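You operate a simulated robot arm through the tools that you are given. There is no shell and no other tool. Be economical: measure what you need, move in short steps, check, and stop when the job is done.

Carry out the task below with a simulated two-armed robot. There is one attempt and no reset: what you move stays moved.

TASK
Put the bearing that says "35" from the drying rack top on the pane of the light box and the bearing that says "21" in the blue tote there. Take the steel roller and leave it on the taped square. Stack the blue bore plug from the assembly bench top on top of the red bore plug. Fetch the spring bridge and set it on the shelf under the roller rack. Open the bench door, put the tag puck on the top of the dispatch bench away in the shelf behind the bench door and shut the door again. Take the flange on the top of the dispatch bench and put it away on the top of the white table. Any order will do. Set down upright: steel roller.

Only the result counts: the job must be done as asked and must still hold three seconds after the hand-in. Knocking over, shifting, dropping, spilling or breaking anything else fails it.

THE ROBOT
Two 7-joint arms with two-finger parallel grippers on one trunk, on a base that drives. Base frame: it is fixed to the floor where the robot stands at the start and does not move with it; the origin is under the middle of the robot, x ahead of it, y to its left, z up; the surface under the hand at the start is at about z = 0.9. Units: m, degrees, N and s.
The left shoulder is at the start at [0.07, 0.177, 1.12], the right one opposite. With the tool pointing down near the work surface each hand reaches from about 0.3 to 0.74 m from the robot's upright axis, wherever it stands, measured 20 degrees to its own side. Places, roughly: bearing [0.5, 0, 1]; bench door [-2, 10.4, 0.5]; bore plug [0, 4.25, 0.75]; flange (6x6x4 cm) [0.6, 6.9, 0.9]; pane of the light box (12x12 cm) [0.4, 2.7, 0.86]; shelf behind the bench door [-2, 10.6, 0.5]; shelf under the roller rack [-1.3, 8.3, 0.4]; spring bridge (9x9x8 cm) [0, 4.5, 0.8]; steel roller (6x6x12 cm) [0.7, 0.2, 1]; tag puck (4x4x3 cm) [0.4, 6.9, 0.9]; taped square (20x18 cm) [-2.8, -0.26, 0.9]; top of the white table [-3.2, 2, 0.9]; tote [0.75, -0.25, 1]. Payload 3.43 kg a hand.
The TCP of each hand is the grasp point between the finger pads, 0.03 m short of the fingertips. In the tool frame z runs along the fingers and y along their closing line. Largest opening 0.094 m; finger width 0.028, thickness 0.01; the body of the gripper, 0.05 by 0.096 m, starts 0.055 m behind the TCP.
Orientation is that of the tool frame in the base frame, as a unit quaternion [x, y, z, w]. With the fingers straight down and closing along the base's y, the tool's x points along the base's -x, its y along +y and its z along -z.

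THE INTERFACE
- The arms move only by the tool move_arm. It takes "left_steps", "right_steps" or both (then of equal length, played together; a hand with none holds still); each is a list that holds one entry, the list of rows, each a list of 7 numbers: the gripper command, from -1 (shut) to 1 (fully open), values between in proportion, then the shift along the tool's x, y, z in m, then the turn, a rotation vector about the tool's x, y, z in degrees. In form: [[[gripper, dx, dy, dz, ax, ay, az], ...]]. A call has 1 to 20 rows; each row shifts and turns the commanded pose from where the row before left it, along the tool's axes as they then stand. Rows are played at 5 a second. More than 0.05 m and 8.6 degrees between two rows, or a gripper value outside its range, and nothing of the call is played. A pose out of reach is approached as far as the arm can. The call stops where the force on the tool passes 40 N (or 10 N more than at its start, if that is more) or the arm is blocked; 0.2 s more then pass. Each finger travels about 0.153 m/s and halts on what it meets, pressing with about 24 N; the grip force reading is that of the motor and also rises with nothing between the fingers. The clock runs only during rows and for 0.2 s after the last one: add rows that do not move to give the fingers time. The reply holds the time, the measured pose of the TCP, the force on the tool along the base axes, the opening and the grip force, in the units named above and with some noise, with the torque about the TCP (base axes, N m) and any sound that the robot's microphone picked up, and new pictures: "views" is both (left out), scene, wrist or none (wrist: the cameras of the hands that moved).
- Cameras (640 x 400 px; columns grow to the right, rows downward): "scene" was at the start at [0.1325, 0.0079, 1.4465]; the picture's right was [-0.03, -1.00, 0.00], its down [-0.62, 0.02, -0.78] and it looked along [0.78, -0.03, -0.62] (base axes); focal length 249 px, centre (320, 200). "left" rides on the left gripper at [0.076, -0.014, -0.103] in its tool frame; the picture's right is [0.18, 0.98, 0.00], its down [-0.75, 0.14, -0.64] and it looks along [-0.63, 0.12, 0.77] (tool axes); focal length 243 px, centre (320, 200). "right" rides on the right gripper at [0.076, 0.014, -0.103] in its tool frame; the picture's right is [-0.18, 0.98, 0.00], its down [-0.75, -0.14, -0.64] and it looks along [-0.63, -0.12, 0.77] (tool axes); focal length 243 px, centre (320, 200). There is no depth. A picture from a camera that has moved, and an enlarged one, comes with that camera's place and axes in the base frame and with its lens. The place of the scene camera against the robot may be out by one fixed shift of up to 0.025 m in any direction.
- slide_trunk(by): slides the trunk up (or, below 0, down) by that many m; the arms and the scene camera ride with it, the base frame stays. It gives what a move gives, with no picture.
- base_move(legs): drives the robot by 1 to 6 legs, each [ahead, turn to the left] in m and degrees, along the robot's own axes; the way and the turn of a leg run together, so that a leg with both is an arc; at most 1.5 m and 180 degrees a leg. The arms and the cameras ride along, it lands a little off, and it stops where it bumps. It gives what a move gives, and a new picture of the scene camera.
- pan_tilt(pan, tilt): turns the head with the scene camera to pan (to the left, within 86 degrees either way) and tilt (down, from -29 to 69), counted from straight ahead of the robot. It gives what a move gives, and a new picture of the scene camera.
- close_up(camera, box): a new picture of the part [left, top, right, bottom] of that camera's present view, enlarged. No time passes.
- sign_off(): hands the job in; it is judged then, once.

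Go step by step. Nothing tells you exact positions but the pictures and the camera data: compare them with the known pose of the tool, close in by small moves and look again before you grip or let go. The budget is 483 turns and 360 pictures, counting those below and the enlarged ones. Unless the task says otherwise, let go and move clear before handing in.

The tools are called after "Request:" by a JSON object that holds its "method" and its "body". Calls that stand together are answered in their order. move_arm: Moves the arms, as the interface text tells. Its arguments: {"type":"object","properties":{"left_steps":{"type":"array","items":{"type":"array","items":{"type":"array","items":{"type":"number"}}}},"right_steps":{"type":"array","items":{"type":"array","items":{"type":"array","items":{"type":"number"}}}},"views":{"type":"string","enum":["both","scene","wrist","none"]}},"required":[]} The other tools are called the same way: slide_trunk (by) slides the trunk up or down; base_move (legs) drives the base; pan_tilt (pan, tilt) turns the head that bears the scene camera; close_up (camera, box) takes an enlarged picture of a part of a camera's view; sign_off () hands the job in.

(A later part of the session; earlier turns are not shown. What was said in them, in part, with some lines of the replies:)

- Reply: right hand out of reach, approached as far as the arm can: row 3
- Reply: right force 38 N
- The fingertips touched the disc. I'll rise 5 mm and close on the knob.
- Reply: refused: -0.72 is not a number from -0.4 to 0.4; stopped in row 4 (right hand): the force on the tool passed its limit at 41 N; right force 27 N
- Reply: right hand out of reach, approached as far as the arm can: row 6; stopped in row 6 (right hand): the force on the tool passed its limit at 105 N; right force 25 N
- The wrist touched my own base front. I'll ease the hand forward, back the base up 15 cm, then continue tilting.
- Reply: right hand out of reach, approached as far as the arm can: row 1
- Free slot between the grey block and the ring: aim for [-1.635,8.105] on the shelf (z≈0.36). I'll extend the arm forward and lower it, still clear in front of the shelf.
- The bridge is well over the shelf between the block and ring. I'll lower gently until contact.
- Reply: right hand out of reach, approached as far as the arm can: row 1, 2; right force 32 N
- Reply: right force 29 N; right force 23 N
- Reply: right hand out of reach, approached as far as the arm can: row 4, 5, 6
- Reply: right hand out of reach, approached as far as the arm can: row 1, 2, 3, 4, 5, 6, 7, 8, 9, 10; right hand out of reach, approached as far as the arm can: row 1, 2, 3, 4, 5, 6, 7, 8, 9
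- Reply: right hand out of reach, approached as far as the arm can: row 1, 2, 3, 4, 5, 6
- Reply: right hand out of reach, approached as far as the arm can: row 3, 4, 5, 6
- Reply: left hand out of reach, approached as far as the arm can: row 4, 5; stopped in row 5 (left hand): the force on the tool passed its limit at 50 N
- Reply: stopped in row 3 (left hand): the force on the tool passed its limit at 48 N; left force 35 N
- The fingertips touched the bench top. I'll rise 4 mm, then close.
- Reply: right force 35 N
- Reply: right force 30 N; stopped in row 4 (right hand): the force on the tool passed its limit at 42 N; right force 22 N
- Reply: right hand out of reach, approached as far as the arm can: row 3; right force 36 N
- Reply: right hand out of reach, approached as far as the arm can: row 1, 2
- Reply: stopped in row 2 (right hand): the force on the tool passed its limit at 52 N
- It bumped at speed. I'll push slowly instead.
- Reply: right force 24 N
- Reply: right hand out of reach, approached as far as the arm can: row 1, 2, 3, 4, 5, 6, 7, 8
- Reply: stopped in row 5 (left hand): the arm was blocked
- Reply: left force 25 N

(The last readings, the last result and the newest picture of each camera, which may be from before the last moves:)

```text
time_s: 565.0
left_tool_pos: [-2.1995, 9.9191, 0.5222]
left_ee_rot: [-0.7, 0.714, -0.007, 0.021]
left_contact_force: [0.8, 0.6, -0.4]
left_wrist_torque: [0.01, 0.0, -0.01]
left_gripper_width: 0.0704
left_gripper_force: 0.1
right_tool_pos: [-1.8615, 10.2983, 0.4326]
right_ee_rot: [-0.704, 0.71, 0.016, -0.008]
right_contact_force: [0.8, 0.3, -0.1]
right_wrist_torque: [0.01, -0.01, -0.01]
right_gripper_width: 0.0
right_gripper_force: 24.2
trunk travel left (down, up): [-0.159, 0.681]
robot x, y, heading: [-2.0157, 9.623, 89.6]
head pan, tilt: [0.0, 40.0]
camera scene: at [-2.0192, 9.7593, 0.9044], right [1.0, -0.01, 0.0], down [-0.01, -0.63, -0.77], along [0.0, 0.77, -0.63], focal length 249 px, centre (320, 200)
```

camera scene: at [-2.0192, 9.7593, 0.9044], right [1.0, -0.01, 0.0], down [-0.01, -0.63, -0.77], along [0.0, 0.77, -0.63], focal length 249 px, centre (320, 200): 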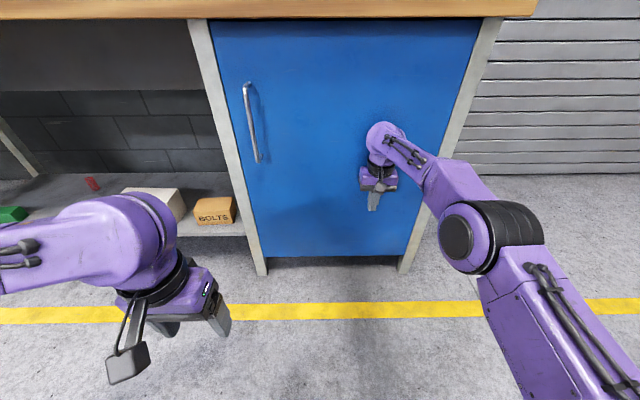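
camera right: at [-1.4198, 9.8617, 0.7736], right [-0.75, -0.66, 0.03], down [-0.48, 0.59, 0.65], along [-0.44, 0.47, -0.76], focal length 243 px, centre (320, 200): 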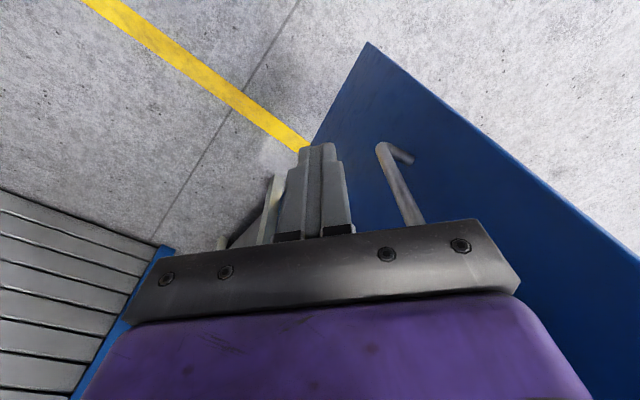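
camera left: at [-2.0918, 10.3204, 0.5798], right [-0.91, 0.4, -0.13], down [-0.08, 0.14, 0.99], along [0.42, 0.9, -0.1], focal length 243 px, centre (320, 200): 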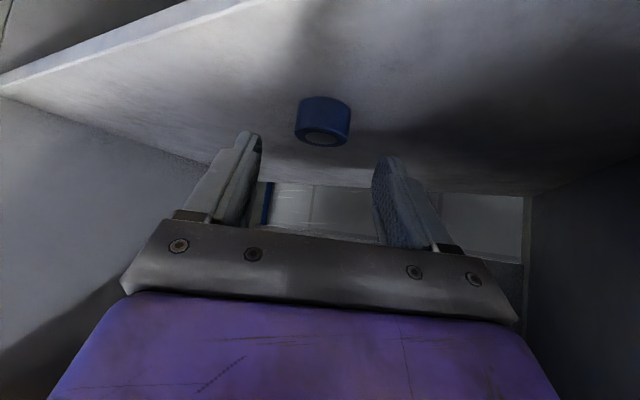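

The door resists and my body recoils slightly, so it is shut. I'll withdraw and inspect the seam.

Request:
{"method": "move_arm", "body": {"right_steps": [[[-1, 0.03, 0, 0, 0, 0, 0], [-1, 0.04, 0, 0, 0, 0, 0], [-1, 0.04, 0, 0, 0, 0, 0], [-1, 0.04, 0, 0, 0, 0, 0], [-1, 0, 0, 0, 0, 0, 0]]], "views": "none"}}

Request:
{"method": "base_move", "body": {"legs": [[-0.35, 0]]}}

Request:
{"method": "slide_trunk", "body": {"by": 0.35}}

Request:
{"method": "pan_tilt", "body": {"pan": 0, "tilt": 30}}

Request:
{"method": "close_up", "body": {"camera": "scene", "box": [220, 130, 420, 300]}}

```text
time_s: 566.2
left_tool_pos: [-2.2015, 9.9251, 0.5189]
left_ee_rot: [-0.701, 0.713, -0.011, 0.019]
left_contact_force: [-0.5, -0.1, -0.4]
left_wrist_torque: [0.0, 0.0, -0.01]
left_gripper_width: 0.0708
left_gripper_force: 0.1
right_tool_pos: [-1.8649, 10.1571, 0.4329]
right_ee_rot: [-0.705, 0.709, 0.015, -0.007]
right_contact_force: [0.7, 0.2, 0.1]
right_wrist_torque: [0.03, 0.04, 0.0]
right_gripper_width: 0.0
right_gripper_force: 23.3
trunk travel left (down, up): [-0.159, 0.681]
robot x, y, heading: [-2.0182, 9.6228, 90.3]
head pan, tilt: [0.0, 40.0]
```

```text
time_s: 568.5
left_tool_pos: [-2.2024, 9.5782, 0.5178]
left_ee_rot: [-0.701, 0.713, -0.012, 0.019]
left_contact_force: [0.0, -0.3, 0.6]
left_wrist_torque: [-0.03, 0.0, 0.04]
left_gripper_width: 0.0705
left_gripper_force: 0.1
right_tool_pos: [-1.8652, 9.8099, 0.4319]
right_ee_rot: [-0.704, 0.71, 0.016, -0.007]
right_contact_force: [0.2, 0.2, 0.4]
right_wrist_torque: [0.01, -0.02, -0.02]
right_gripper_width: 0.0001
right_gripper_force: 24.3
trunk travel left (down, up): [-0.159, 0.681]
robot x, y, heading: [-2.0211, 9.2781, 90.3]
head pan, tilt: [0.0, 40.0]
camera scene: at [-2.0232, 9.4231, 0.9035], right [1.0, 0.0, 0.0], down [0.0, -0.64, -0.77], along [0.0, 0.77, -0.64], focal length 249 px, centre (320, 200)
```

scene: 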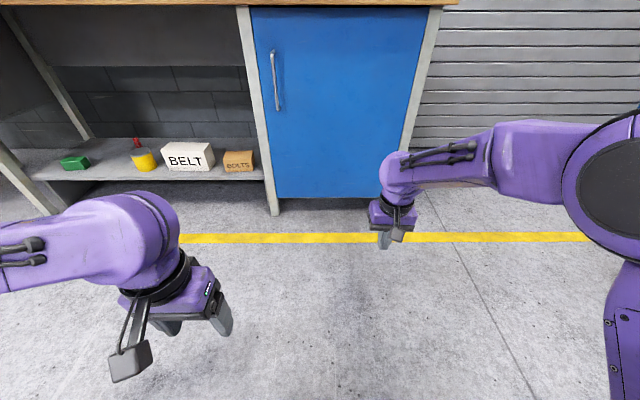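

```text
time_s: 571.9
left_tool_pos: [-2.2012, 9.5784, 0.8675]
left_ee_rot: [-0.7, 0.713, -0.013, 0.018]
left_contact_force: [-0.9, 0.0, 0.0]
left_wrist_torque: [0.01, 0.0, 0.01]
left_gripper_width: 0.0706
left_gripper_force: 0.1
right_tool_pos: [-1.8659, 9.8107, 0.7822]
right_ee_rot: [-0.704, 0.71, 0.015, -0.006]
right_contact_force: [0.3, 0.4, 0.2]
right_wrist_torque: [0.02, 0.01, 0.01]
right_gripper_width: 0.0
right_gripper_force: 24.3
trunk travel left (down, up): [-0.509, 0.331]
robot x, y, heading: [-2.0215, 9.2756, 90.2]
head pan, tilt: [0.0, 40.0]
```

```text
time_s: 572.6
left_tool_pos: [-2.2021, 9.5785, 0.8701]
left_ee_rot: [-0.701, 0.713, -0.013, 0.019]
left_contact_force: [-0.1, -1.0, 0.0]
left_wrist_torque: [0.02, 0.01, -0.01]
left_gripper_width: 0.0706
left_gripper_force: 0.0
right_tool_pos: [-1.8655, 9.8107, 0.7822]
right_ee_rot: [-0.704, 0.71, 0.016, -0.006]
right_contact_force: [-0.2, 0.1, 0.4]
right_wrist_torque: [0.0, 0.0, 0.01]
right_gripper_width: 0.0
right_gripper_force: 23.9
trunk travel left (down, up): [-0.509, 0.331]
robot x, y, heading: [-2.0186, 9.2774, 90.1]
head pan, tilt: [0.0, 30.0]
camera scene: at [-2.0232, 9.4286, 1.2688], right [1.0, 0.0, 0.0], down [0.0, -0.5, -0.87], along [0.0, 0.87, -0.5], focal length 249 px, centre (320, 200)
```

scene: 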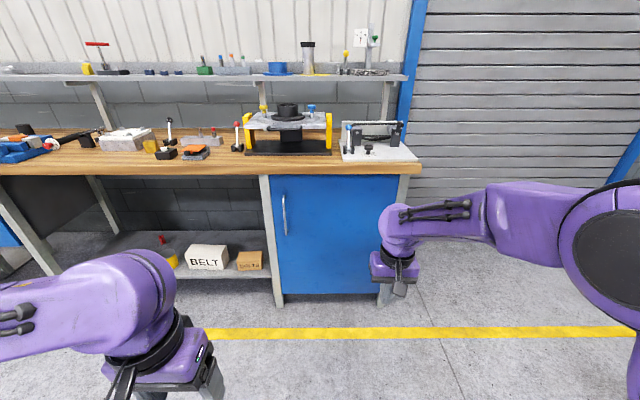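

```text
2.35 times, centred on (320, 215) of scene
camera zoom: at [-2.0232, 9.4286, 1.2688], right [1.0, 0.0, 0.0], down [0.0, -0.5, -0.87], along [0.0, 0.87, -0.5], focal length 586 px, centre (320, 165)
```

zoom: 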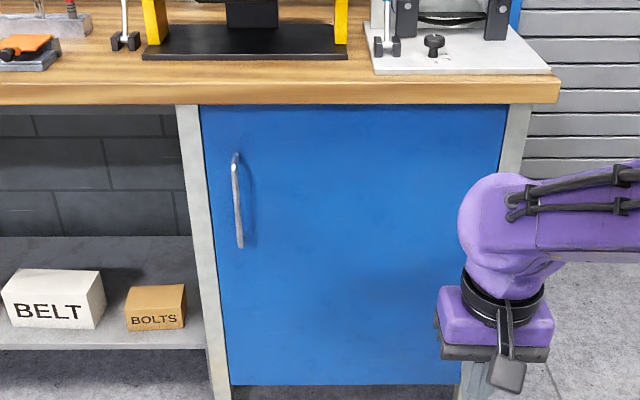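

The door is shut flush. Now the flange: I'll tuck the right arm, raise the trunk, and drive back around to the dispatch bench.

Request:
{"method": "move_arm", "body": {"right_steps": [[[-1, 0.04, 0, 0, 0, 0, 0], [-1, 0.04, 0, 0, 0, 0, 0], [-1, 0.04, 0, 0, 0, 0, 0], [-1, 0.04, 0, 0, 0, 0, 0]]], "views": "none"}}

Request:
{"method": "slide_trunk", "body": {"by": 0.22}}

Request:
{"method": "base_move", "body": {"legs": [[0, 130], [0.75, 0], [0, 50], [1.5, 0], [0.4, 0], [0, 43]]}}

```text
time_s: 573.6
left_tool_pos: [-2.2003, 9.5777, 0.8696]
left_ee_rot: [-0.701, 0.713, -0.012, 0.019]
left_contact_force: [0.4, -1.1, 0.0]
left_wrist_torque: [-0.02, 0.06, 0.01]
left_gripper_width: 0.0707
left_gripper_force: 0.1
right_tool_pos: [-1.8658, 9.6485, 0.7806]
right_ee_rot: [-0.703, 0.711, 0.016, -0.006]
right_contact_force: [0.9, -0.7, 0.0]
right_wrist_torque: [0.0, 0.03, -0.04]
right_gripper_width: 0.0
right_gripper_force: 23.8
trunk travel left (down, up): [-0.509, 0.331]
robot x, y, heading: [-2.0203, 9.2744, 89.9]
head pan, tilt: [0.0, 30.0]
```

```text
time_s: 576.0
left_tool_pos: [-2.2023, 9.5776, 1.0884]
left_ee_rot: [-0.701, 0.713, -0.012, 0.018]
left_contact_force: [0.1, 0.2, -0.7]
left_wrist_torque: [-0.02, -0.01, 0.0]
left_gripper_width: 0.0708
left_gripper_force: 0.1
right_tool_pos: [-1.8663, 9.6494, 0.9999]
right_ee_rot: [-0.704, 0.71, 0.016, -0.006]
right_contact_force: [0.3, 0.2, 0.0]
right_wrist_torque: [0.0, 0.0, -0.01]
right_gripper_width: 0.0
right_gripper_force: 24.2
trunk travel left (down, up): [-0.729, 0.111]
robot x, y, heading: [-2.0179, 9.2772, 90.3]
head pan, tilt: [0.0, 30.0]
```

```text
time_s: 598.6
left_tool_pos: [-2.4002, 6.8178, 1.0866]
left_ee_rot: [0.436, 0.9, -0.022, -0.006]
left_contact_force: [-0.1, 0.6, -0.7]
left_wrist_torque: [0.02, -0.03, -0.02]
left_gripper_width: 0.0707
left_gripper_force: 0.0
right_tool_pos: [-2.6154, 6.5511, 1.0006]
right_ee_rot: [0.433, 0.901, 0.011, 0.012]
right_contact_force: [0.0, 0.8, 0.0]
right_wrist_torque: [-0.03, 0.0, 0.0]
right_gripper_width: 0.0001
right_gripper_force: 23.9
trunk travel left (down, up): [-0.729, 0.111]
robot x, y, heading: [-2.7323, 6.9344, -50.9]
head pan, tilt: [0.0, 30.0]
camera scene: at [-2.647, 6.8379, 1.4889], right [-0.77, -0.63, 0.0], down [-0.32, 0.39, -0.87], along [0.55, -0.67, -0.5], focal length 249 px, centre (320, 200)
```

scene: 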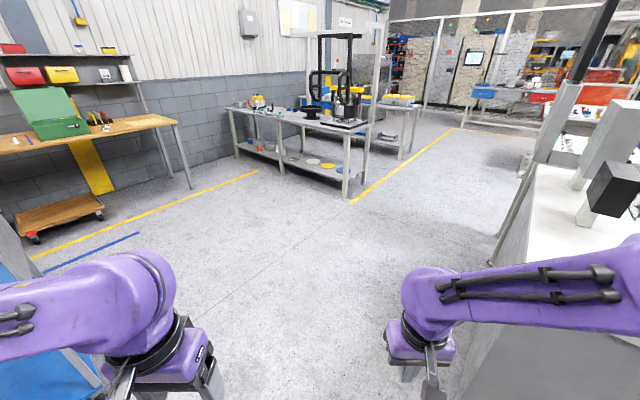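

Request:
{"method": "base_move", "body": {"legs": [[0, 15], [1.33, 0], [0, 39], [1.0, 0], [0, 37], [0.5, 0]]}}

Request:
{"method": "base_move", "body": {"legs": [[0, -38]]}}

```text
time_s: 617.2
left_tool_pos: [-0.1221, 6.8712, 1.0887]
left_ee_rot: [-0.329, 0.944, -0.019, 0.013]
left_contact_force: [-0.1, -0.4, -0.1]
left_wrist_torque: [-0.01, -0.02, 0.02]
left_gripper_width: 0.0703
left_gripper_force: 0.1
right_tool_pos: [0.1486, 6.6579, 1.0008]
right_ee_rot: [-0.332, 0.943, 0.017, 0.002]
right_contact_force: [0.2, 0.2, 0.0]
right_wrist_torque: [-0.01, 0.03, -0.01]
right_gripper_width: 0.0
right_gripper_force: 24.2
trunk travel left (down, up): [-0.729, 0.111]
robot x, y, heading: [-0.2363, 6.5391, 39.4]
head pan, tilt: [0.0, 30.0]
camera scene: at [-0.133, 6.6399, 1.4889], right [0.63, -0.77, 0.0], down [-0.39, -0.32, -0.87], along [0.67, 0.55, -0.5], focal length 249 px, centre (320, 200)
```

scene: 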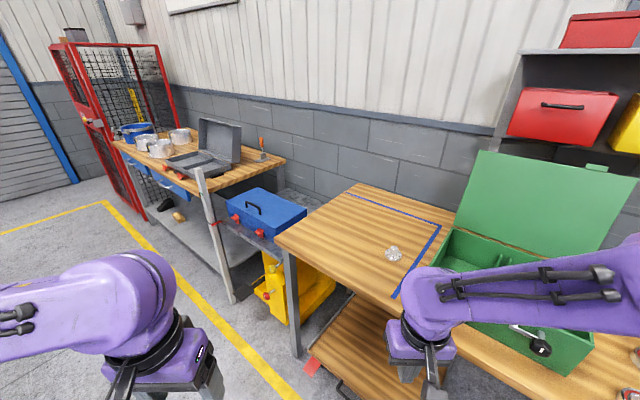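

```text
time_s: 619.5
left_tool_pos: [0.0605, 6.7282, 1.0894]
left_ee_rot: [0.0, 1.0, -0.022, 0.004]
left_contact_force: [-0.3, 0.2, -1.1]
left_wrist_torque: [-0.01, 0.01, 0.0]
left_gripper_width: 0.0701
left_gripper_force: 0.1
right_tool_pos: [0.1372, 6.3934, 1.0005]
right_ee_rot: [-0.005, 1.0, 0.015, 0.006]
right_contact_force: [0.0, 0.2, 0.2]
right_wrist_torque: [0.01, 0.02, 0.02]
right_gripper_width: 0.0
right_gripper_force: 23.7
trunk travel left (down, up): [-0.729, 0.111]
robot x, y, heading: [-0.2342, 6.5381, 1.2]
head pan, tilt: [0.0, 30.0]
camera scene: at [-0.1006, 6.5538, 1.4889], right [0.02, -1.0, 0.0], down [-0.5, -0.01, -0.87], along [0.87, 0.02, -0.5], focal length 249 px, centre (320, 200)
```

scene: 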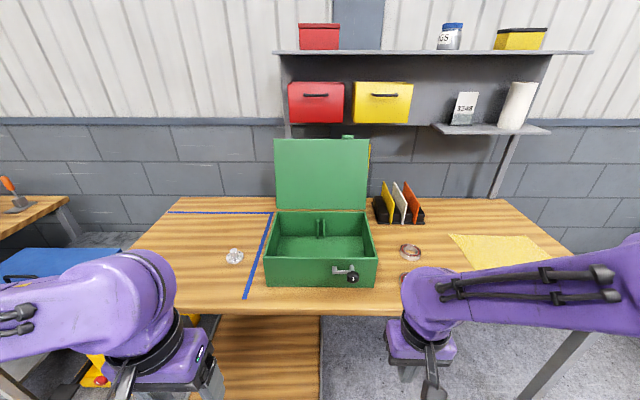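

The flange is ahead-left. I'll drive 20 cm closer and extend the left hand over it.

Request:
{"method": "base_move", "body": {"legs": [[0.2, 0]]}}

Request:
{"method": "move_arm", "body": {"left_steps": [[[0.3, -0.035, 0.02, 0.01, 0, 0, 0], [0.3, -0.035, 0.02, 0.01, 0, 0, 0], [0.3, -0.035, 0.02, 0.01, 0, 0, 0], [0.3, -0.035, 0.02, 0.02, 0, 0, 0], [0.3, -0.03, 0.02, 0.02, 0, 0, 0], [0.3, 0, 0.01, 0.02, 0, 0, 0], [0.3, 0, 0, 0, 0, 0, 0]]], "views": "both"}}

```text
time_s: 621.1
left_tool_pos: [0.2631, 6.733, 1.0888]
left_ee_rot: [-0.001, 1.0, -0.022, 0.005]
left_contact_force: [0.2, 0.5, -0.3]
left_wrist_torque: [0.05, -0.01, 0.02]
left_gripper_width: 0.0705
left_gripper_force: 0.1
right_tool_pos: [0.3415, 6.3986, 1.0009]
right_ee_rot: [-0.007, 1.0, 0.016, 0.007]
right_contact_force: [-0.6, 0.1, -0.7]
right_wrist_torque: [-0.01, 0.03, 0.01]
right_gripper_width: 0.0001
right_gripper_force: 24.4
trunk travel left (down, up): [-0.729, 0.111]
robot x, y, heading: [-0.0301, 6.5427, 1.1]
head pan, tilt: [0.0, 30.0]
camera scene: at [0.1032, 6.5581, 1.489], right [0.02, -1.0, 0.0], down [-0.5, -0.01, -0.87], along [0.87, 0.02, -0.5], focal length 249 px, centre (320, 200)
```

scene: 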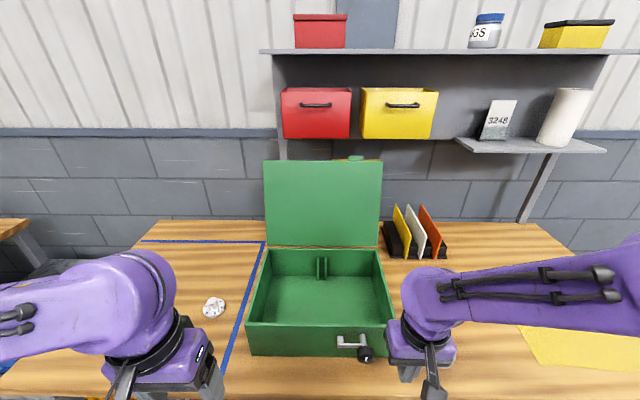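

```text
time_s: 622.7
left_tool_pos: [0.4361, 6.8377, 0.9929]
left_ee_rot: [-0.002, 1.0, -0.022, 0.005]
left_contact_force: [-0.7, -0.9, 0.0]
left_wrist_torque: [0.0, 0.03, -0.02]
left_gripper_width: 0.0612
left_gripper_force: 0.1
right_tool_pos: [0.3425, 6.3986, 1.001]
right_ee_rot: [-0.006, 1.0, 0.016, 0.006]
right_contact_force: [0.5, -0.4, -0.4]
right_wrist_torque: [0.03, 0.0, 0.0]
right_gripper_width: 0.0
right_gripper_force: 23.6
trunk travel left (down, up): [-0.729, 0.111]
robot x, y, heading: [-0.0296, 6.5436, 1.3]
head pan, tilt: [0.0, 30.0]
camera scene: at [0.104, 6.5579, 1.4889], right [0.02, -1.0, 0.0], down [-0.5, -0.01, -0.87], along [0.87, 0.02, -0.5], focal length 249 px, centre (320, 200)
camera left: at [0.3585, 6.828, 1.0956], right [-0.19, 0.98, -0.04], down [0.75, 0.17, 0.64], along [0.64, 0.09, -0.76], focal length 243 px, centre (320, 200)
```

scene: 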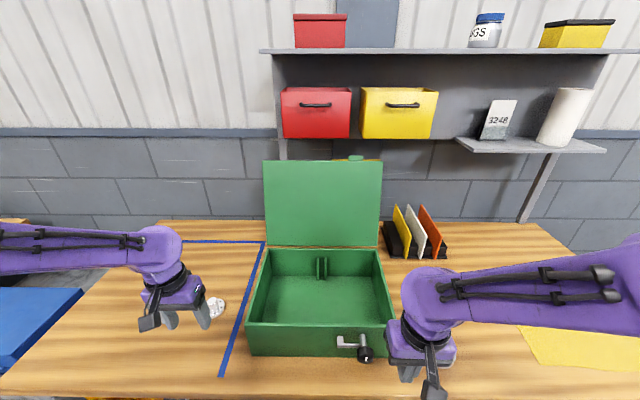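
left: 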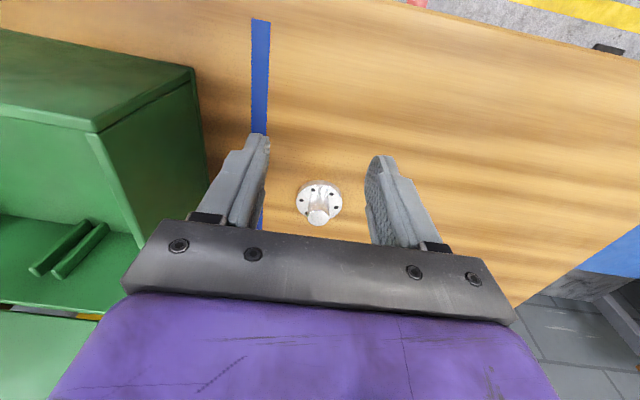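

Flange is at about [0.562,6.856], with its shaft top at z≈0.89. I'll straighten a small roll and move over it.

Request:
{"method": "move_arm", "body": {"left_steps": [[[0.2, -0.04, 0.006, 0, -2.5, 0, 0], [0.2, -0.04, 0.006, 0.005, 0, 0, 0], [0.2, -0.04, 0.006, 0.02, 0, 0, 0], [0.2, 0, 0, 0, 0, 0, 0]]], "views": "wrist"}}

```text
time_s: 623.7
left_tool_pos: [0.5583, 6.8559, 0.9724]
left_ee_rot: [-0.002, 1.0, 0.0, 0.005]
left_contact_force: [-1.4, 0.6, -0.9]
left_wrist_torque: [0.01, 0.01, 0.01]
left_gripper_width: 0.0566
left_gripper_force: 0.0
right_tool_pos: [0.3416, 6.3985, 1.0012]
right_ee_rot: [-0.006, 1.0, 0.016, 0.007]
right_contact_force: [-0.3, -1.2, 0.8]
right_wrist_torque: [-0.02, -0.02, -0.03]
right_gripper_width: 0.0
right_gripper_force: 24.3
trunk travel left (down, up): [-0.729, 0.111]
robot x, y, heading: [-0.0306, 6.5419, 1.4]
head pan, tilt: [0.0, 30.0]
camera left: at [0.4803, 6.8418, 1.0743], right [-0.19, 0.98, 0.0], down [0.75, 0.14, 0.65], along [0.64, 0.12, -0.76], focal length 243 px, centre (320, 200)
```

left: 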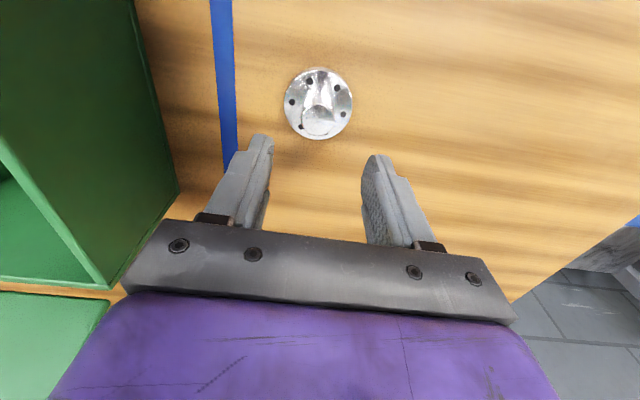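

Aligned. I'll lower onto the shaft and grip.

Request:
{"method": "move_arm", "body": {"left_steps": [[[0.1, 0.003, 0, 0.03, 0, 0, 0], [0.1, 0, 0, 0.03, 0, 0, 0], [0.1, 0, 0, 0.012, 0, 0, 0], [0.1, 0, 0, 0, 0, 0, 0]]], "views": "wrist"}}

```text
time_s: 624.7
left_tool_pos: [0.5532, 6.8564, 0.8989]
left_ee_rot: [-0.001, 1.0, 0.0, 0.004]
left_contact_force: [0.8, -0.1, 5.5]
left_wrist_torque: [-0.15, 0.03, -0.02]
left_gripper_width: 0.0513
left_gripper_force: 0.1
right_tool_pos: [0.3419, 6.3986, 1.0009]
right_ee_rot: [-0.006, 1.0, 0.016, 0.008]
right_contact_force: [0.6, -0.2, -0.3]
right_wrist_torque: [-0.02, 0.02, 0.0]
right_gripper_width: 0.0
right_gripper_force: 24.3
trunk travel left (down, up): [-0.729, 0.111]
robot x, y, heading: [-0.0332, 6.5396, 1.4]
head pan, tilt: [0.0, 30.0]
camera left: at [0.4767, 6.8436, 1.0024], right [-0.19, 0.98, 0.0], down [0.75, 0.14, 0.65], along [0.64, 0.12, -0.76], focal length 243 px, centre (320, 200)
```

left: 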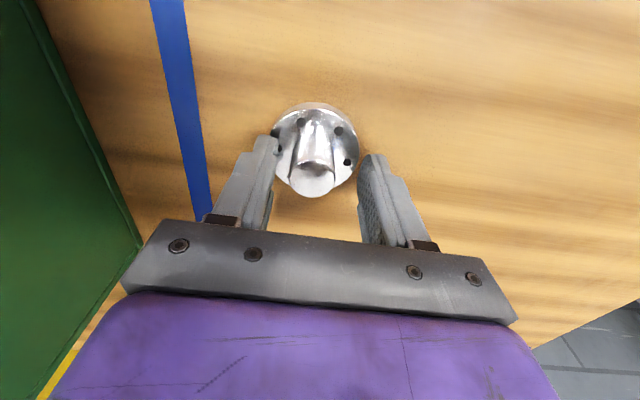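

Request:
{"method": "move_arm", "body": {"left_steps": [[[0.1, 0, 0, -0.003, 0, 0, 0], [-1, 0, 0, 0, 0, 0, 0], [-1, 0, 0, 0, 0, 0, 0], [-1, 0, 0, 0, 0, 0, 0], [-1, 0, 0, -0.02, 0, 0, 0], [-1, 0, 0, -0.04, 0, 0, 0], [-1, 0, 0, -0.04, 0, 0, 0], [-1, 0, 0, 0, 0, 0, 0]]], "views": "wrist"}}

```text
time_s: 626.5
left_tool_pos: [0.5529, 6.8555, 1.0008]
left_ee_rot: [-0.003, 1.0, 0.0, 0.005]
left_contact_force: [0.0, -0.3, -3.1]
left_wrist_torque: [-0.02, 0.02, 0.0]
left_gripper_width: 0.0251
left_gripper_force: 23.9
right_tool_pos: [0.3435, 6.3996, 0.9998]
right_ee_rot: [-0.007, 1.0, 0.017, 0.005]
right_contact_force: [-0.4, 1.3, 0.4]
right_wrist_torque: [0.0, 0.0, 0.01]
right_gripper_width: 0.0001
right_gripper_force: 24.2
trunk travel left (down, up): [-0.729, 0.111]
robot x, y, heading: [-0.034, 6.5462, 1.3]
head pan, tilt: [0.0, 30.0]
camera left: at [0.4751, 6.8423, 1.1037], right [-0.19, 0.98, 0.0], down [0.75, 0.14, 0.65], along [0.64, 0.12, -0.76], focal length 243 px, centre (320, 200)
```

left: 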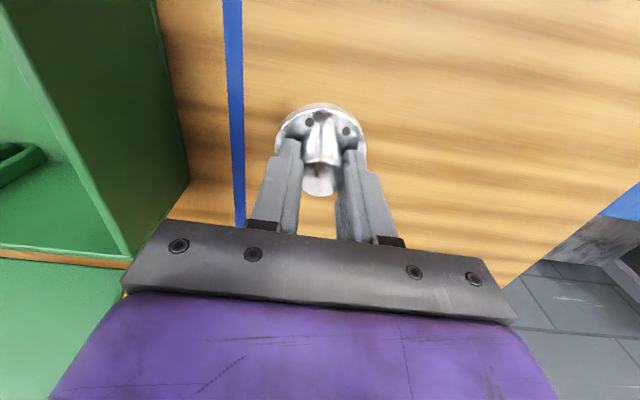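

The flange is held. I'll tuck the left arm, back out, and drive to the white table.

Request:
{"method": "move_arm", "body": {"left_steps": [[[-1, 0.03, 0, -0.03, 0, 0, 0], [-1, 0.04, 0, -0.02, 0, 0, 0], [-1, 0.04, -0.01, -0.02, 0, 0, 0], [-1, 0.04, -0.02, 0, 0, 0, 0], [-1, 0.04, -0.02, 0, 0, 0, 0], [-1, 0.03, -0.02, 0, 0, 0, 0]]], "views": "none"}}

Request:
{"method": "base_move", "body": {"legs": [[-0.3, 0], [0, -168], [1.5, 0], [0.12, 0], [0, 77]]}}

```text
time_s: 627.9
left_tool_pos: [0.3727, 6.8122, 1.0414]
left_ee_rot: [-0.007, 1.0, -0.014, 0.002]
left_contact_force: [-0.3, 1.2, -3.3]
left_wrist_torque: [-0.03, -0.02, -0.01]
left_gripper_width: 0.0249
left_gripper_force: 24.1
left hand out of reach, approached as far as the arm can: row 5, 6
right_tool_pos: [0.3435, 6.4017, 1.0012]
right_ee_rot: [-0.006, 1.0, 0.014, 0.006]
right_contact_force: [-0.8, -0.3, 0.2]
right_wrist_torque: [-0.03, -0.01, 0.0]
right_gripper_width: 0.0
right_gripper_force: 23.7
trunk travel left (down, up): [-0.729, 0.111]
robot x, y, heading: [-0.0293, 6.5469, 1.1]
head pan, tilt: [0.0, 30.0]
```

```text
time_s: 647.8
left_tool_pos: [-1.5702, 5.6265, 1.0445]
left_ee_rot: [0.667, 0.745, -0.012, -0.005]
left_contact_force: [0.3, -0.8, -3.4]
left_wrist_torque: [0.02, -0.02, -0.01]
left_gripper_width: 0.0251
left_gripper_force: 23.8
right_tool_pos: [-1.9793, 5.6139, 1.0009]
right_ee_rot: [0.666, 0.746, 0.008, 0.015]
right_contact_force: [0.2, -0.7, -0.2]
right_wrist_torque: [0.02, 0.05, 0.0]
right_gripper_width: 0.0
right_gripper_force: 24.2
trunk travel left (down, up): [-0.729, 0.111]
robot x, y, heading: [-1.8747, 6.0056, -82.8]
head pan, tilt: [0.0, 30.0]
camera scene: at [-1.8594, 5.8743, 1.4888], right [-0.99, -0.12, 0.0], down [-0.06, 0.5, -0.87], along [0.11, -0.86, -0.5], focal length 249 px, centre (320, 200)
```

scene: 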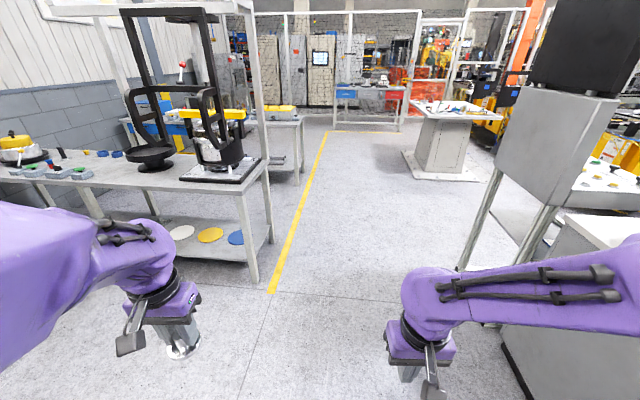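

Request:
{"method": "base_move", "body": {"legs": [[0, -9.5], [1.5, 0], [1.5, 0], [0.95, 0], [0, -88]]}}

Request:
{"method": "pan_tilt", "body": {"pan": 0, "tilt": 35}}

```text
time_s: 671.5
left_tool_pos: [-2.4423, 1.7497, 1.0443]
left_ee_rot: [1.0, -0.007, -0.003, -0.015]
left_contact_force: [-0.3, -0.1, -3.4]
left_wrist_torque: [-0.03, 0.02, 0.03]
left_gripper_width: 0.0255
left_gripper_force: 24.3
right_tool_pos: [-2.4028, 2.1553, 0.999]
right_ee_rot: [1.0, -0.006, -0.006, 0.016]
right_contact_force: [-0.9, -0.3, -1.2]
right_wrist_torque: [0.04, 0.02, 0.01]
right_gripper_width: 0.0
right_gripper_force: 24.2
trunk travel left (down, up): [-0.729, 0.111]
robot x, y, heading: [-2.0301, 2.0001, 179.8]
head pan, tilt: [0.0, 30.0]
camera scene: at [-2.1749, 2.0125, 1.4888], right [0.0, 1.0, 0.0], down [0.5, 0.0, -0.87], along [-0.87, 0.0, -0.5], focal length 249 px, centre (320, 200)
```

scene: 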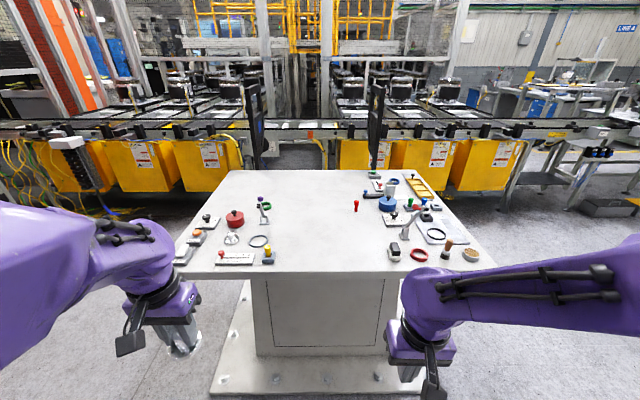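

```text
time_s: 672.1
left_tool_pos: [-2.4416, 1.7489, 1.0447]
left_ee_rot: [1.0, -0.007, -0.003, -0.015]
left_contact_force: [0.3, 0.1, -2.1]
left_wrist_torque: [-0.01, -0.06, 0.02]
left_gripper_width: 0.0251
left_gripper_force: 23.8
right_tool_pos: [-2.4024, 2.1567, 0.9994]
right_ee_rot: [1.0, -0.007, -0.006, 0.016]
right_contact_force: [0.5, -0.1, 0.3]
right_wrist_torque: [-0.01, -0.03, -0.03]
right_gripper_width: 0.0
right_gripper_force: 23.9
trunk travel left (down, up): [-0.729, 0.111]
robot x, y, heading: [-2.0287, 2.0043, 179.9]
head pan, tilt: [0.0, 35.0]
camera scene: at [-2.1725, 2.0128, 1.4811], right [0.0, 1.0, 0.0], down [0.57, 0.0, -0.82], along [-0.82, 0.0, -0.57], focal length 249 px, centre (320, 200)
```

scene: 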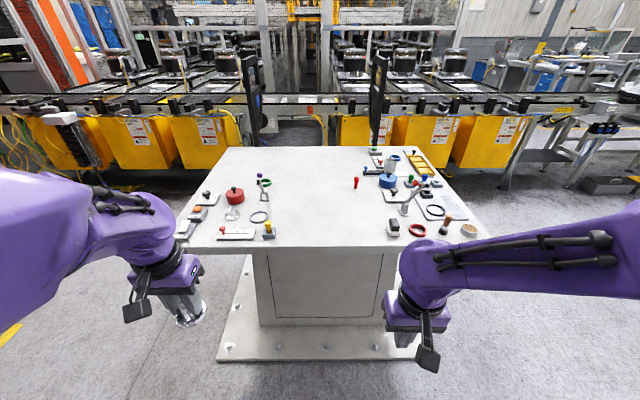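

The white table's near edge is at x≈−2.72, with a clear area in the middle front. I'll drive closer and move the left hand over a clear spot near [-2.87,1.94].

Request:
{"method": "base_move", "body": {"legs": [[0.23, 0]]}}

Request:
{"method": "move_arm", "body": {"left_steps": [[[-1, 0, -0.04, 0, 0, 0, 0], [-1, 0, -0.04, 0, 0, 0, 0], [-1, -0.02, -0.04, 0, 0, 0, 0], [-1, -0.03, -0.03, 0, 0, 0, 0], [-1, -0.04, -0.02, 0, 0, 0, 0], [-1, -0.04, 0, 0, 0, 0, 0], [-1, -0.03, 0, 0.02, 0, 0, 0], [-1, 0, 0, 0, 0, 0, 0]]], "views": "both"}}

```text
time_s: 673.9
left_tool_pos: [-2.6779, 1.7503, 1.0452]
left_ee_rot: [1.0, -0.008, -0.002, -0.014]
left_contact_force: [-0.3, -0.3, -2.3]
left_wrist_torque: [0.0, 0.01, 0.01]
left_gripper_width: 0.0253
left_gripper_force: 24.0
right_tool_pos: [-2.6361, 2.1576, 1.0003]
right_ee_rot: [1.0, -0.007, -0.006, 0.015]
right_contact_force: [-1.0, 0.0, 0.1]
right_wrist_torque: [0.02, -0.01, -0.02]
right_gripper_width: 0.0001
right_gripper_force: 23.4
trunk travel left (down, up): [-0.729, 0.111]
robot x, y, heading: [-2.2646, 2.0042, 179.7]
head pan, tilt: [0.0, 35.0]
camera scene: at [-2.4069, 2.0137, 1.4811], right [0.0, 1.0, 0.0], down [0.57, 0.0, -0.82], along [-0.82, 0.0, -0.57], focal length 249 px, centre (320, 200)
```

scene: 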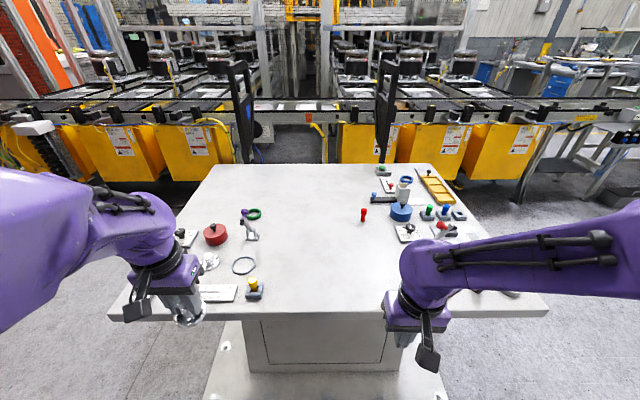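

```text
time_s: 675.7
left_tool_pos: [-2.8501, 1.9207, 1.0162]
left_ee_rot: [1.0, -0.008, -0.004, -0.014]
left_contact_force: [0.2, 0.1, -3.4]
left_wrist_torque: [0.01, 0.02, -0.02]
left_gripper_width: 0.0252
left_gripper_force: 24.0
left hand out of reach, approached as far as the arm can: row 1, 2
right_tool_pos: [-2.6364, 2.1586, 1.0002]
right_ee_rot: [1.0, -0.008, -0.008, 0.016]
right_contact_force: [0.8, -0.4, -0.7]
right_wrist_torque: [0.02, 0.03, -0.03]
right_gripper_width: 0.0
right_gripper_force: 24.2
trunk travel left (down, up): [-0.729, 0.111]
robot x, y, heading: [-2.2707, 2.0022, 179.7]
head pan, tilt: [0.0, 35.0]
camera scene: at [-2.4069, 2.0142, 1.4811], right [0.0, 1.0, 0.0], down [0.57, 0.0, -0.82], along [-0.82, 0.0, -0.57], focal length 249 px, centre (320, 200)
camera left: at [-2.7731, 1.9301, 1.1197], right [0.17, -0.99, -0.03], down [-0.75, -0.15, 0.64], along [-0.64, -0.09, -0.77], focal length 243 px, centre (320, 200)
```

scene: 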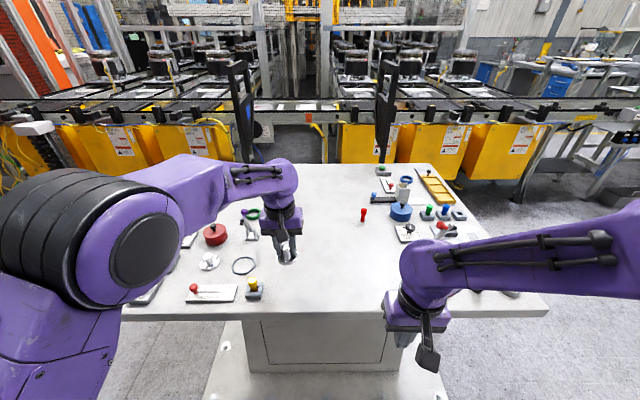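
left: 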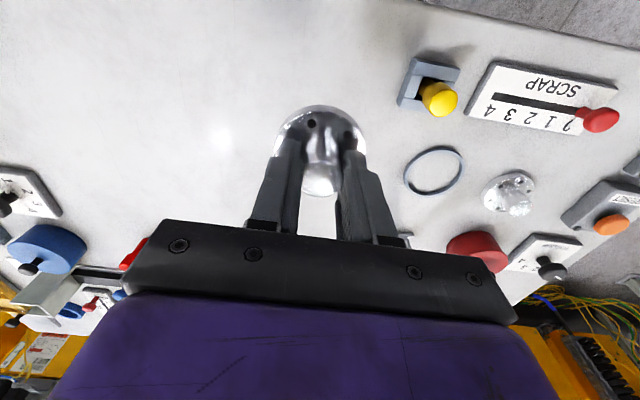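

Clear below. I'll shift a little and lower the flange.

Request:
{"method": "move_arm", "body": {"left_steps": [[[-1, -0.01, -0.02, 0.02, 0, 0, 0], [-1, 0, 0, 0.02, 0, 0, 0], [-1, 0, 0, 0.01, 0, 0, 0], [-1, 0, 0, 0.005, 0, 0, 0], [-1, 0, 0, 0, 0, 0, 0]]], "views": "wrist"}}

```text
time_s: 676.9
left_tool_pos: [-2.8602, 1.9398, 0.9643]
left_ee_rot: [1.0, -0.008, -0.002, -0.014]
left_contact_force: [0.5, -0.4, -2.3]
left_wrist_torque: [0.0, -0.02, 0.01]
left_gripper_width: 0.0252
left_gripper_force: 24.0
right_tool_pos: [-2.6382, 2.1582, 1.0003]
right_ee_rot: [1.0, -0.007, -0.007, 0.015]
right_contact_force: [-0.1, -0.7, 0.9]
right_wrist_torque: [-0.03, 0.01, 0.01]
right_gripper_width: 0.0002
right_gripper_force: 23.8
trunk travel left (down, up): [-0.729, 0.111]
robot x, y, heading: [-2.2669, 2.0037, 179.7]
head pan, tilt: [0.0, 35.0]
camera left: at [-2.7841, 1.951, 1.0674], right [0.17, -0.99, -0.03], down [-0.75, -0.15, 0.64], along [-0.64, -0.09, -0.77], focal length 243 px, centre (320, 200)
```

left: 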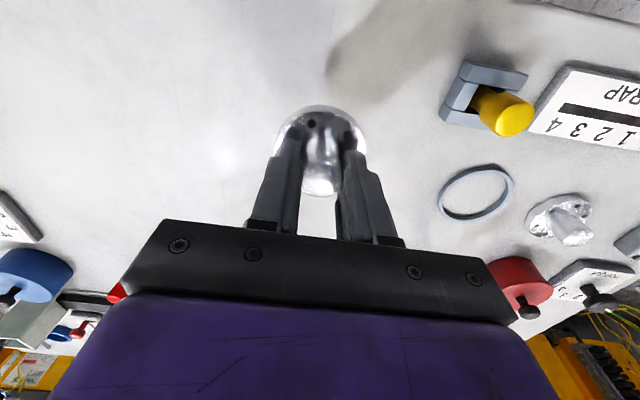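

Request:
{"method": "move_arm", "body": {"left_steps": [[[-1, 0, 0, 0.005, 0, 0, 0], [-1, 0, 0, 0.004, 0, 0, 0], [-1, 0, 0, 0.003, 0, 0, 0], [-1, 0, 0, 0, 0, 0, 0]]], "views": "none"}}

```text
time_s: 677.9
left_tool_pos: [-2.8615, 1.941, 0.9532]
left_ee_rot: [1.0, -0.008, -0.002, -0.014]
left_contact_force: [0.0, -0.3, -2.9]
left_wrist_torque: [-0.03, 0.01, 0.01]
left_gripper_width: 0.0251
left_gripper_force: 23.9
right_tool_pos: [-2.6373, 2.1588, 1.0008]
right_ee_rot: [1.0, -0.008, -0.006, 0.016]
right_contact_force: [-0.4, 0.4, 0.3]
right_wrist_torque: [0.0, 0.02, 0.01]
right_gripper_width: 0.0003
right_gripper_force: 23.7
trunk travel left (down, up): [-0.729, 0.111]
robot x, y, heading: [-2.266, 2.0056, 180.2]
head pan, tilt: [0.0, 35.0]
```

Request:
{"method": "move_arm", "body": {"left_steps": [[[-1, 0, 0, 0.004, 0, 0, 0], [-1, 0, 0, 0.003, 0, 0, 0], [-1, 0, 0, 0.003, 0, 0, 0], [-1, 0, 0, 0, 0, 0, 0]]], "views": "none"}}

```text
time_s: 678.9
left_tool_pos: [-2.8609, 1.9401, 0.9433]
left_ee_rot: [1.0, -0.009, -0.003, -0.014]
left_contact_force: [-0.4, 0.1, -2.8]
left_wrist_torque: [0.0, 0.01, -0.02]
left_gripper_width: 0.0251
left_gripper_force: 23.9
right_tool_pos: [-2.6377, 2.1579, 0.9995]
right_ee_rot: [1.0, -0.008, -0.006, 0.016]
right_contact_force: [-0.1, 1.2, -0.6]
right_wrist_torque: [0.01, -0.01, 0.01]
right_gripper_width: 0.0
right_gripper_force: 24.2
trunk travel left (down, up): [-0.729, 0.111]
robot x, y, heading: [-2.2663, 1.9996, 180.0]
head pan, tilt: [0.0, 35.0]
```

Request:
{"method": "move_arm", "body": {"left_steps": [[[-1, 0, 0, 0.003, 0, 0, 0], [-1, 0, 0, 0.003, 0, 0, 0], [-1, 0, 0, 0.003, 0, 0, 0], [-1, 0, 0, 0, 0, 0, 0]]], "views": "wrist"}}

```text
time_s: 679.9
left_tool_pos: [-2.8618, 1.9407, 0.933]
left_ee_rot: [1.0, -0.008, -0.003, -0.015]
left_contact_force: [0.3, 0.3, -3.7]
left_wrist_torque: [0.01, 0.0, 0.02]
left_gripper_width: 0.0254
left_gripper_force: 23.6
right_tool_pos: [-2.6381, 2.1581, 1.0001]
right_ee_rot: [1.0, -0.008, -0.006, 0.015]
right_contact_force: [-0.3, -0.2, 0.4]
right_wrist_torque: [-0.01, -0.01, -0.01]
right_gripper_width: 0.0002
right_gripper_force: 22.9
trunk travel left (down, up): [-0.729, 0.111]
robot x, y, heading: [-2.2676, 2.0024, 179.8]
head pan, tilt: [0.0, 35.0]
camera left: at [-2.7851, 1.952, 1.0363], right [0.17, -0.99, -0.03], down [-0.75, -0.15, 0.64], along [-0.64, -0.09, -0.77], focal length 243 px, centre (320, 200)
```

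left: 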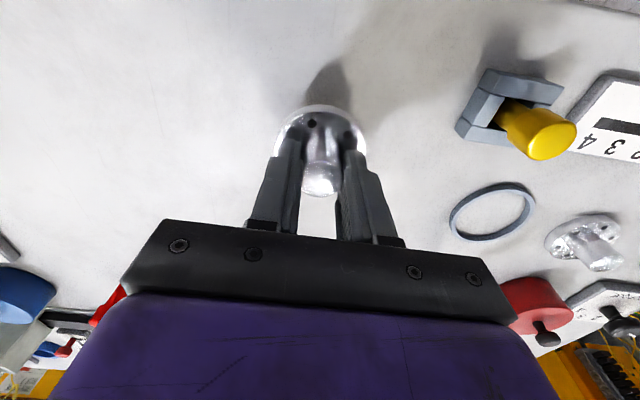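

Request:
{"method": "move_arm", "body": {"left_steps": [[[-1, 0, 0, 0.004, 0, 0, 0], [-1, 0, 0, 0.004, 0, 0, 0], [-1, 0, 0, 0.003, 0, 0, 0], [-1, 0, 0, 0.003, 0, 0, 0], [-1, 0, 0, 0, 0, 0, 0]]], "views": "none"}}

```text
time_s: 681.1
left_tool_pos: [-2.8615, 1.943, 0.9197]
left_ee_rot: [1.0, -0.009, -0.003, -0.014]
left_contact_force: [-1.1, -0.6, -2.3]
left_wrist_torque: [-0.01, -0.02, -0.02]
left_gripper_width: 0.0252
left_gripper_force: 23.6
right_tool_pos: [-2.6367, 2.1578, 0.9993]
right_ee_rot: [1.0, -0.008, -0.007, 0.015]
right_contact_force: [-0.7, 1.2, 0.5]
right_wrist_torque: [0.02, -0.02, -0.01]
right_gripper_width: 0.0
right_gripper_force: 24.1
trunk travel left (down, up): [-0.729, 0.111]
robot x, y, heading: [-2.2639, 2.0045, 179.9]
head pan, tilt: [0.0, 35.0]
```

Request:
{"method": "move_arm", "body": {"left_steps": [[[-1, 0, 0, 0.003, 0, 0, 0], [-1, 0, 0, 0.003, 0, 0, 0], [-1, 0, 0, 0.003, 0, 0, 0], [-1, 0, 0, 0, 0, 0, 0]]], "views": "wrist"}}

```text
time_s: 682.1
left_tool_pos: [-2.862, 1.9428, 0.912]
left_ee_rot: [1.0, -0.008, -0.003, -0.015]
left_contact_force: [0.3, -0.6, -2.9]
left_wrist_torque: [0.06, 0.03, -0.02]
left_gripper_width: 0.0251
left_gripper_force: 24.6
right_tool_pos: [-2.6374, 2.157, 1.0002]
right_ee_rot: [1.0, -0.008, -0.006, 0.016]
right_contact_force: [0.7, -1.1, 0.8]
right_wrist_torque: [0.06, 0.02, -0.02]
right_gripper_width: 0.0
right_gripper_force: 23.7
trunk travel left (down, up): [-0.729, 0.111]
robot x, y, heading: [-2.2668, 2.0001, 179.9]
head pan, tilt: [0.0, 35.0]
camera left: at [-2.785, 1.9526, 1.0149], right [0.17, -0.99, -0.03], down [-0.75, -0.15, 0.64], along [-0.64, -0.09, -0.77], focal length 243 px, centre (320, 200)
```

left: 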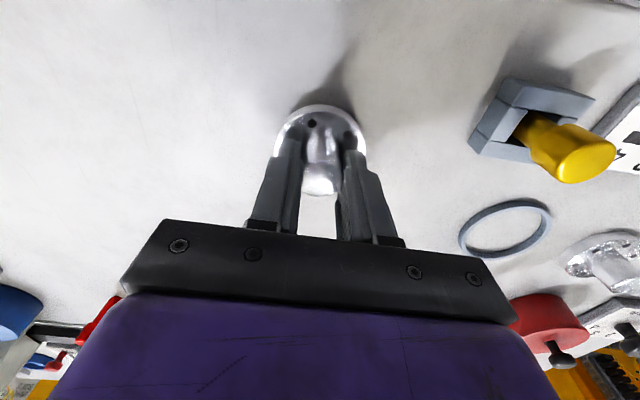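

Request:
{"method": "move_arm", "body": {"left_steps": [[[-1, 0, 0, 0.002, 0, 0, 0], [-1, 0, 0, 0.002, 0, 0, 0], [-1, 0, 0, 0.002, 0, 0, 0], [-1, 0, 0, 0, 0, 0, 0]]], "views": "none"}}

```text
time_s: 683.1
left_tool_pos: [-2.8616, 1.9421, 0.9046]
left_ee_rot: [1.0, -0.007, -0.002, -0.014]
left_contact_force: [-0.8, -0.4, -2.9]
left_wrist_torque: [0.0, 0.05, 0.01]
left_gripper_width: 0.0253
left_gripper_force: 23.5
right_tool_pos: [-2.638, 2.158, 0.9989]
right_ee_rot: [1.0, -0.008, -0.007, 0.015]
right_contact_force: [0.1, -0.4, 0.4]
right_wrist_torque: [0.01, 0.0, -0.01]
right_gripper_width: 0.0
right_gripper_force: 24.7
trunk travel left (down, up): [-0.729, 0.111]
robot x, y, heading: [-2.2666, 2.0021, 179.9]
head pan, tilt: [0.0, 35.0]
```

Request:
{"method": "move_arm", "body": {"left_steps": [[[-1, 0, 0, 0.002, 0, 0, 0], [-1, 0, 0, 0.002, 0, 0, 0], [-1, 0, 0, 0.002, 0, 0, 0], [-1, 0, 0, 0.002, 0, 0, 0], [-1, 0, 0, 0, 0, 0, 0]]], "views": "none"}}

```text
time_s: 684.3
left_tool_pos: [-2.861, 1.9435, 0.8999]
left_ee_rot: [1.0, -0.008, -0.006, -0.014]
left_contact_force: [-3.5, 0.7, 25.4]
left_wrist_torque: [-0.61, 0.07, -0.06]
left_gripper_width: 0.0256
left_gripper_force: 24.3
right_tool_pos: [-2.6347, 2.1586, 1.0015]
right_ee_rot: [1.0, -0.007, -0.008, 0.016]
right_contact_force: [0.2, 0.2, 1.0]
right_wrist_torque: [-0.03, 0.01, -0.01]
right_gripper_width: 0.0001
right_gripper_force: 23.6
trunk travel left (down, up): [-0.729, 0.111]
robot x, y, heading: [-2.2685, 2.0002, 179.8]
head pan, tilt: [0.0, 35.0]
```

Contact with the table. I'll ease off, open and rise.

Request:
{"method": "move_arm", "body": {"left_steps": [[[-1, 0, 0, -0.002, 0, 0, 0], [-0.2, 0, 0, 0, 0, 0, 0], [0.1, 0, 0, 0, 0, 0, 0], [0.1, 0, 0, 0, 0, 0, 0], [0.1, 0, 0, -0.03, 0, 0, 0], [0.1, 0, 0, -0.04, 0, 0, 0], [0.1, 0.02, 0, -0.04, 0, 0, 0], [0.1, 0.04, 0, 0, 0, 0, 0], [0.1, 0.04, 0, 0, 0, 0, 0]]], "views": "both"}}

```text
time_s: 686.3
left_tool_pos: [-2.76, 1.9378, 1.0085]
left_ee_rot: [1.0, -0.008, -0.003, -0.015]
left_contact_force: [1.0, -0.8, -0.3]
left_wrist_torque: [0.03, 0.03, 0.0]
left_gripper_width: 0.0517
left_gripper_force: 0.0
right_tool_pos: [-2.6355, 2.1584, 1.0009]
right_ee_rot: [1.0, -0.008, -0.007, 0.015]
right_contact_force: [1.0, 0.7, 0.3]
right_wrist_torque: [0.02, 0.0, 0.0]
right_gripper_width: 0.0004
right_gripper_force: 23.9
trunk travel left (down, up): [-0.729, 0.111]
robot x, y, heading: [-2.2659, 1.999, 179.5]
head pan, tilt: [0.0, 35.0]
camera scene: at [-2.4054, 2.0143, 1.4813], right [0.0, 1.0, 0.0], down [0.57, 0.0, -0.82], along [-0.82, 0.0, -0.57], focal length 249 px, centre (320, 200)
camera left: at [-2.6824, 1.948, 1.1117], right [0.17, -0.99, -0.03], down [-0.75, -0.15, 0.64], along [-0.64, -0.09, -0.77], focal length 243 px, centre (320, 200)
```

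scene: 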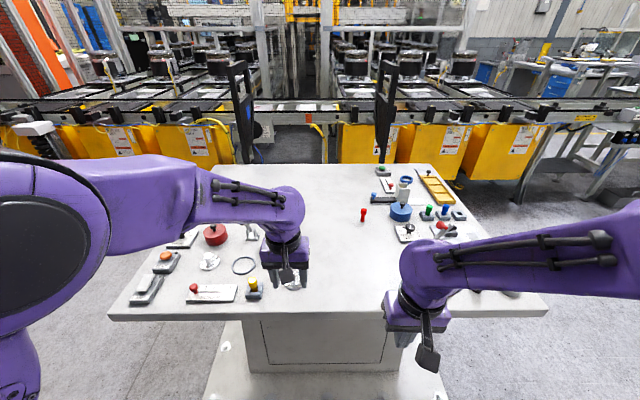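
left: 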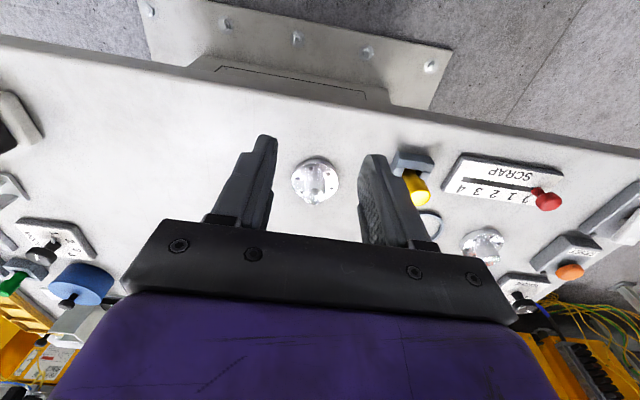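

The flange stands on the white table. I'll back away and take a glance at the roller for confirmation.

Request:
{"method": "base_move", "body": {"legs": [[-0.35, 0]]}}

Request:
{"method": "pan_tilt", "body": {"pan": 65, "tilt": 15}}

Request:
{"method": "close_up", "body": {"camera": "scene", "box": [180, 130, 500, 330]}}

```text
time_s: 688.5
left_tool_pos: [-2.4152, 1.9387, 1.0072]
left_ee_rot: [1.0, -0.012, -0.003, -0.015]
left_contact_force: [-1.0, -0.4, 0.4]
left_wrist_torque: [-0.02, -0.02, 0.0]
left_gripper_width: 0.052
left_gripper_force: 0.0
right_tool_pos: [-2.2885, 2.1579, 0.9997]
right_ee_rot: [1.0, -0.012, -0.007, 0.015]
right_contact_force: [0.4, 0.5, -0.2]
right_wrist_torque: [0.0, -0.02, -0.02]
right_gripper_width: 0.0002
right_gripper_force: 23.4
trunk travel left (down, up): [-0.729, 0.111]
robot x, y, heading: [-1.9173, 2.0009, 179.1]
head pan, tilt: [0.0, 35.0]
camera scene: at [-2.0616, 2.0122, 1.481], right [0.01, 1.0, 0.0], down [0.57, -0.01, -0.82], along [-0.82, 0.01, -0.57], focal length 249 px, centre (320, 200)
```

scene: 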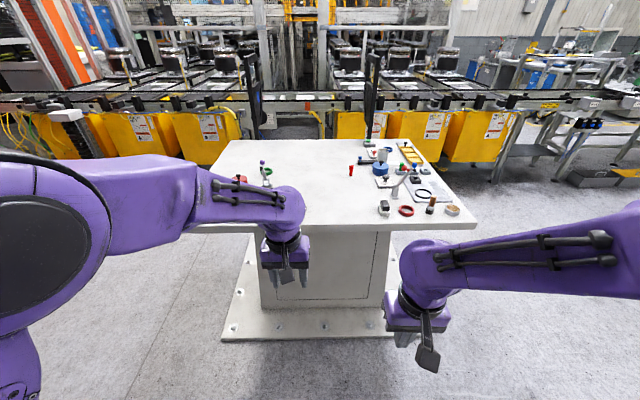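

```text
time_s: 689.9
left_tool_pos: [-2.4153, 1.9373, 1.0091]
left_ee_rot: [1.0, -0.013, -0.004, -0.015]
left_contact_force: [0.9, -0.6, -0.7]
left_wrist_torque: [-0.01, 0.05, 0.0]
left_gripper_width: 0.0516
left_gripper_force: 0.0
right_tool_pos: [-2.2881, 2.1588, 0.9993]
right_ee_rot: [1.0, -0.012, -0.005, 0.016]
right_contact_force: [-0.2, -0.1, 0.7]
right_wrist_torque: [0.03, -0.02, -0.04]
right_gripper_width: 0.0
right_gripper_force: 23.8
trunk travel left (down, up): [-0.729, 0.111]
robot x, y, heading: [-1.9207, 1.9992, 179.3]
head pan, tilt: [65.0, 15.0]
camera scene: at [-2.0135, 1.9269, 1.5131], right [-0.9, 0.44, 0.0], down [0.11, 0.23, -0.97], along [-0.42, -0.87, -0.26], focal length 249 px, centre (320, 200)
```

scene: 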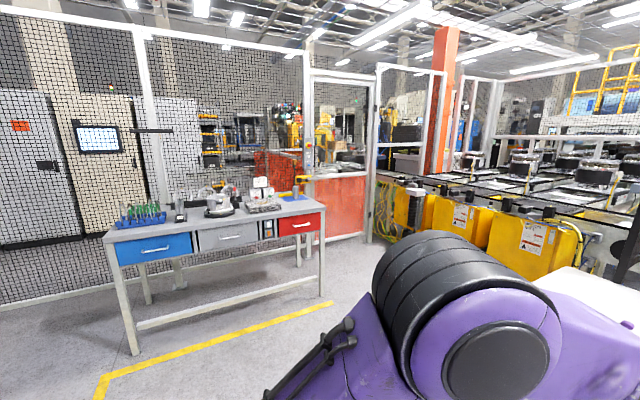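

```text
2.00 times, centred on (340, 230) of scene
camera zoom: at [-2.0135, 1.9269, 1.5131], right [-0.9, 0.44, 0.0], down [0.11, 0.23, -0.97], along [-0.42, -0.87, -0.26], focal length 498 px, centre (280, 140)
```

zoom: 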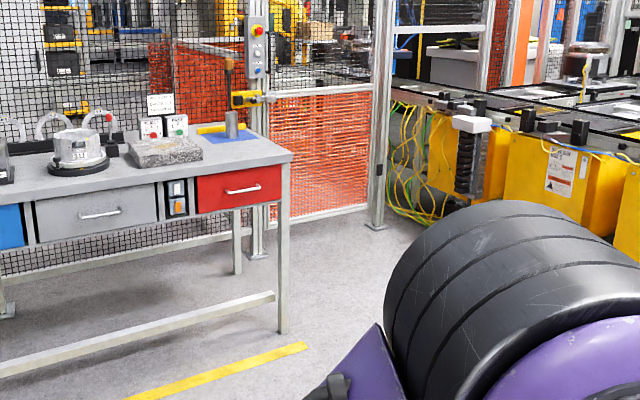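

The roller stands upright on the taped square, and every other item is placed. I'm handing the job in.

Request:
{"method": "sign_off", "body": {}}

```text
The job is handed in.
```

I finished every part of the task and handed the job in, but I don't have the judge's verdict.

- **Bearings:** 35 is on the light box pane and 21 is in the blue tote.
- **Roller:** it stands upright on the taped square. I saw it still standing just before hand-in.
- **Bore plugs:** the blue one is stacked on the red one.
- **Spring bridge:** it is on the shelf under the roller rack. I set it briefly on the floor to regrip it.
- **Tag puck:** it is on the shelf behind the bench door, and the door looked flush when I checked.
- **Flange:** it stands on the white table.

Three contacts along the way could count against the no-knocking rule. My left hand bumped an assembly bench post, my base touched that bench's foot, and my left elbow pressed on the edge of the bench with the blue door. I saw nothing shift or fall in any of them.
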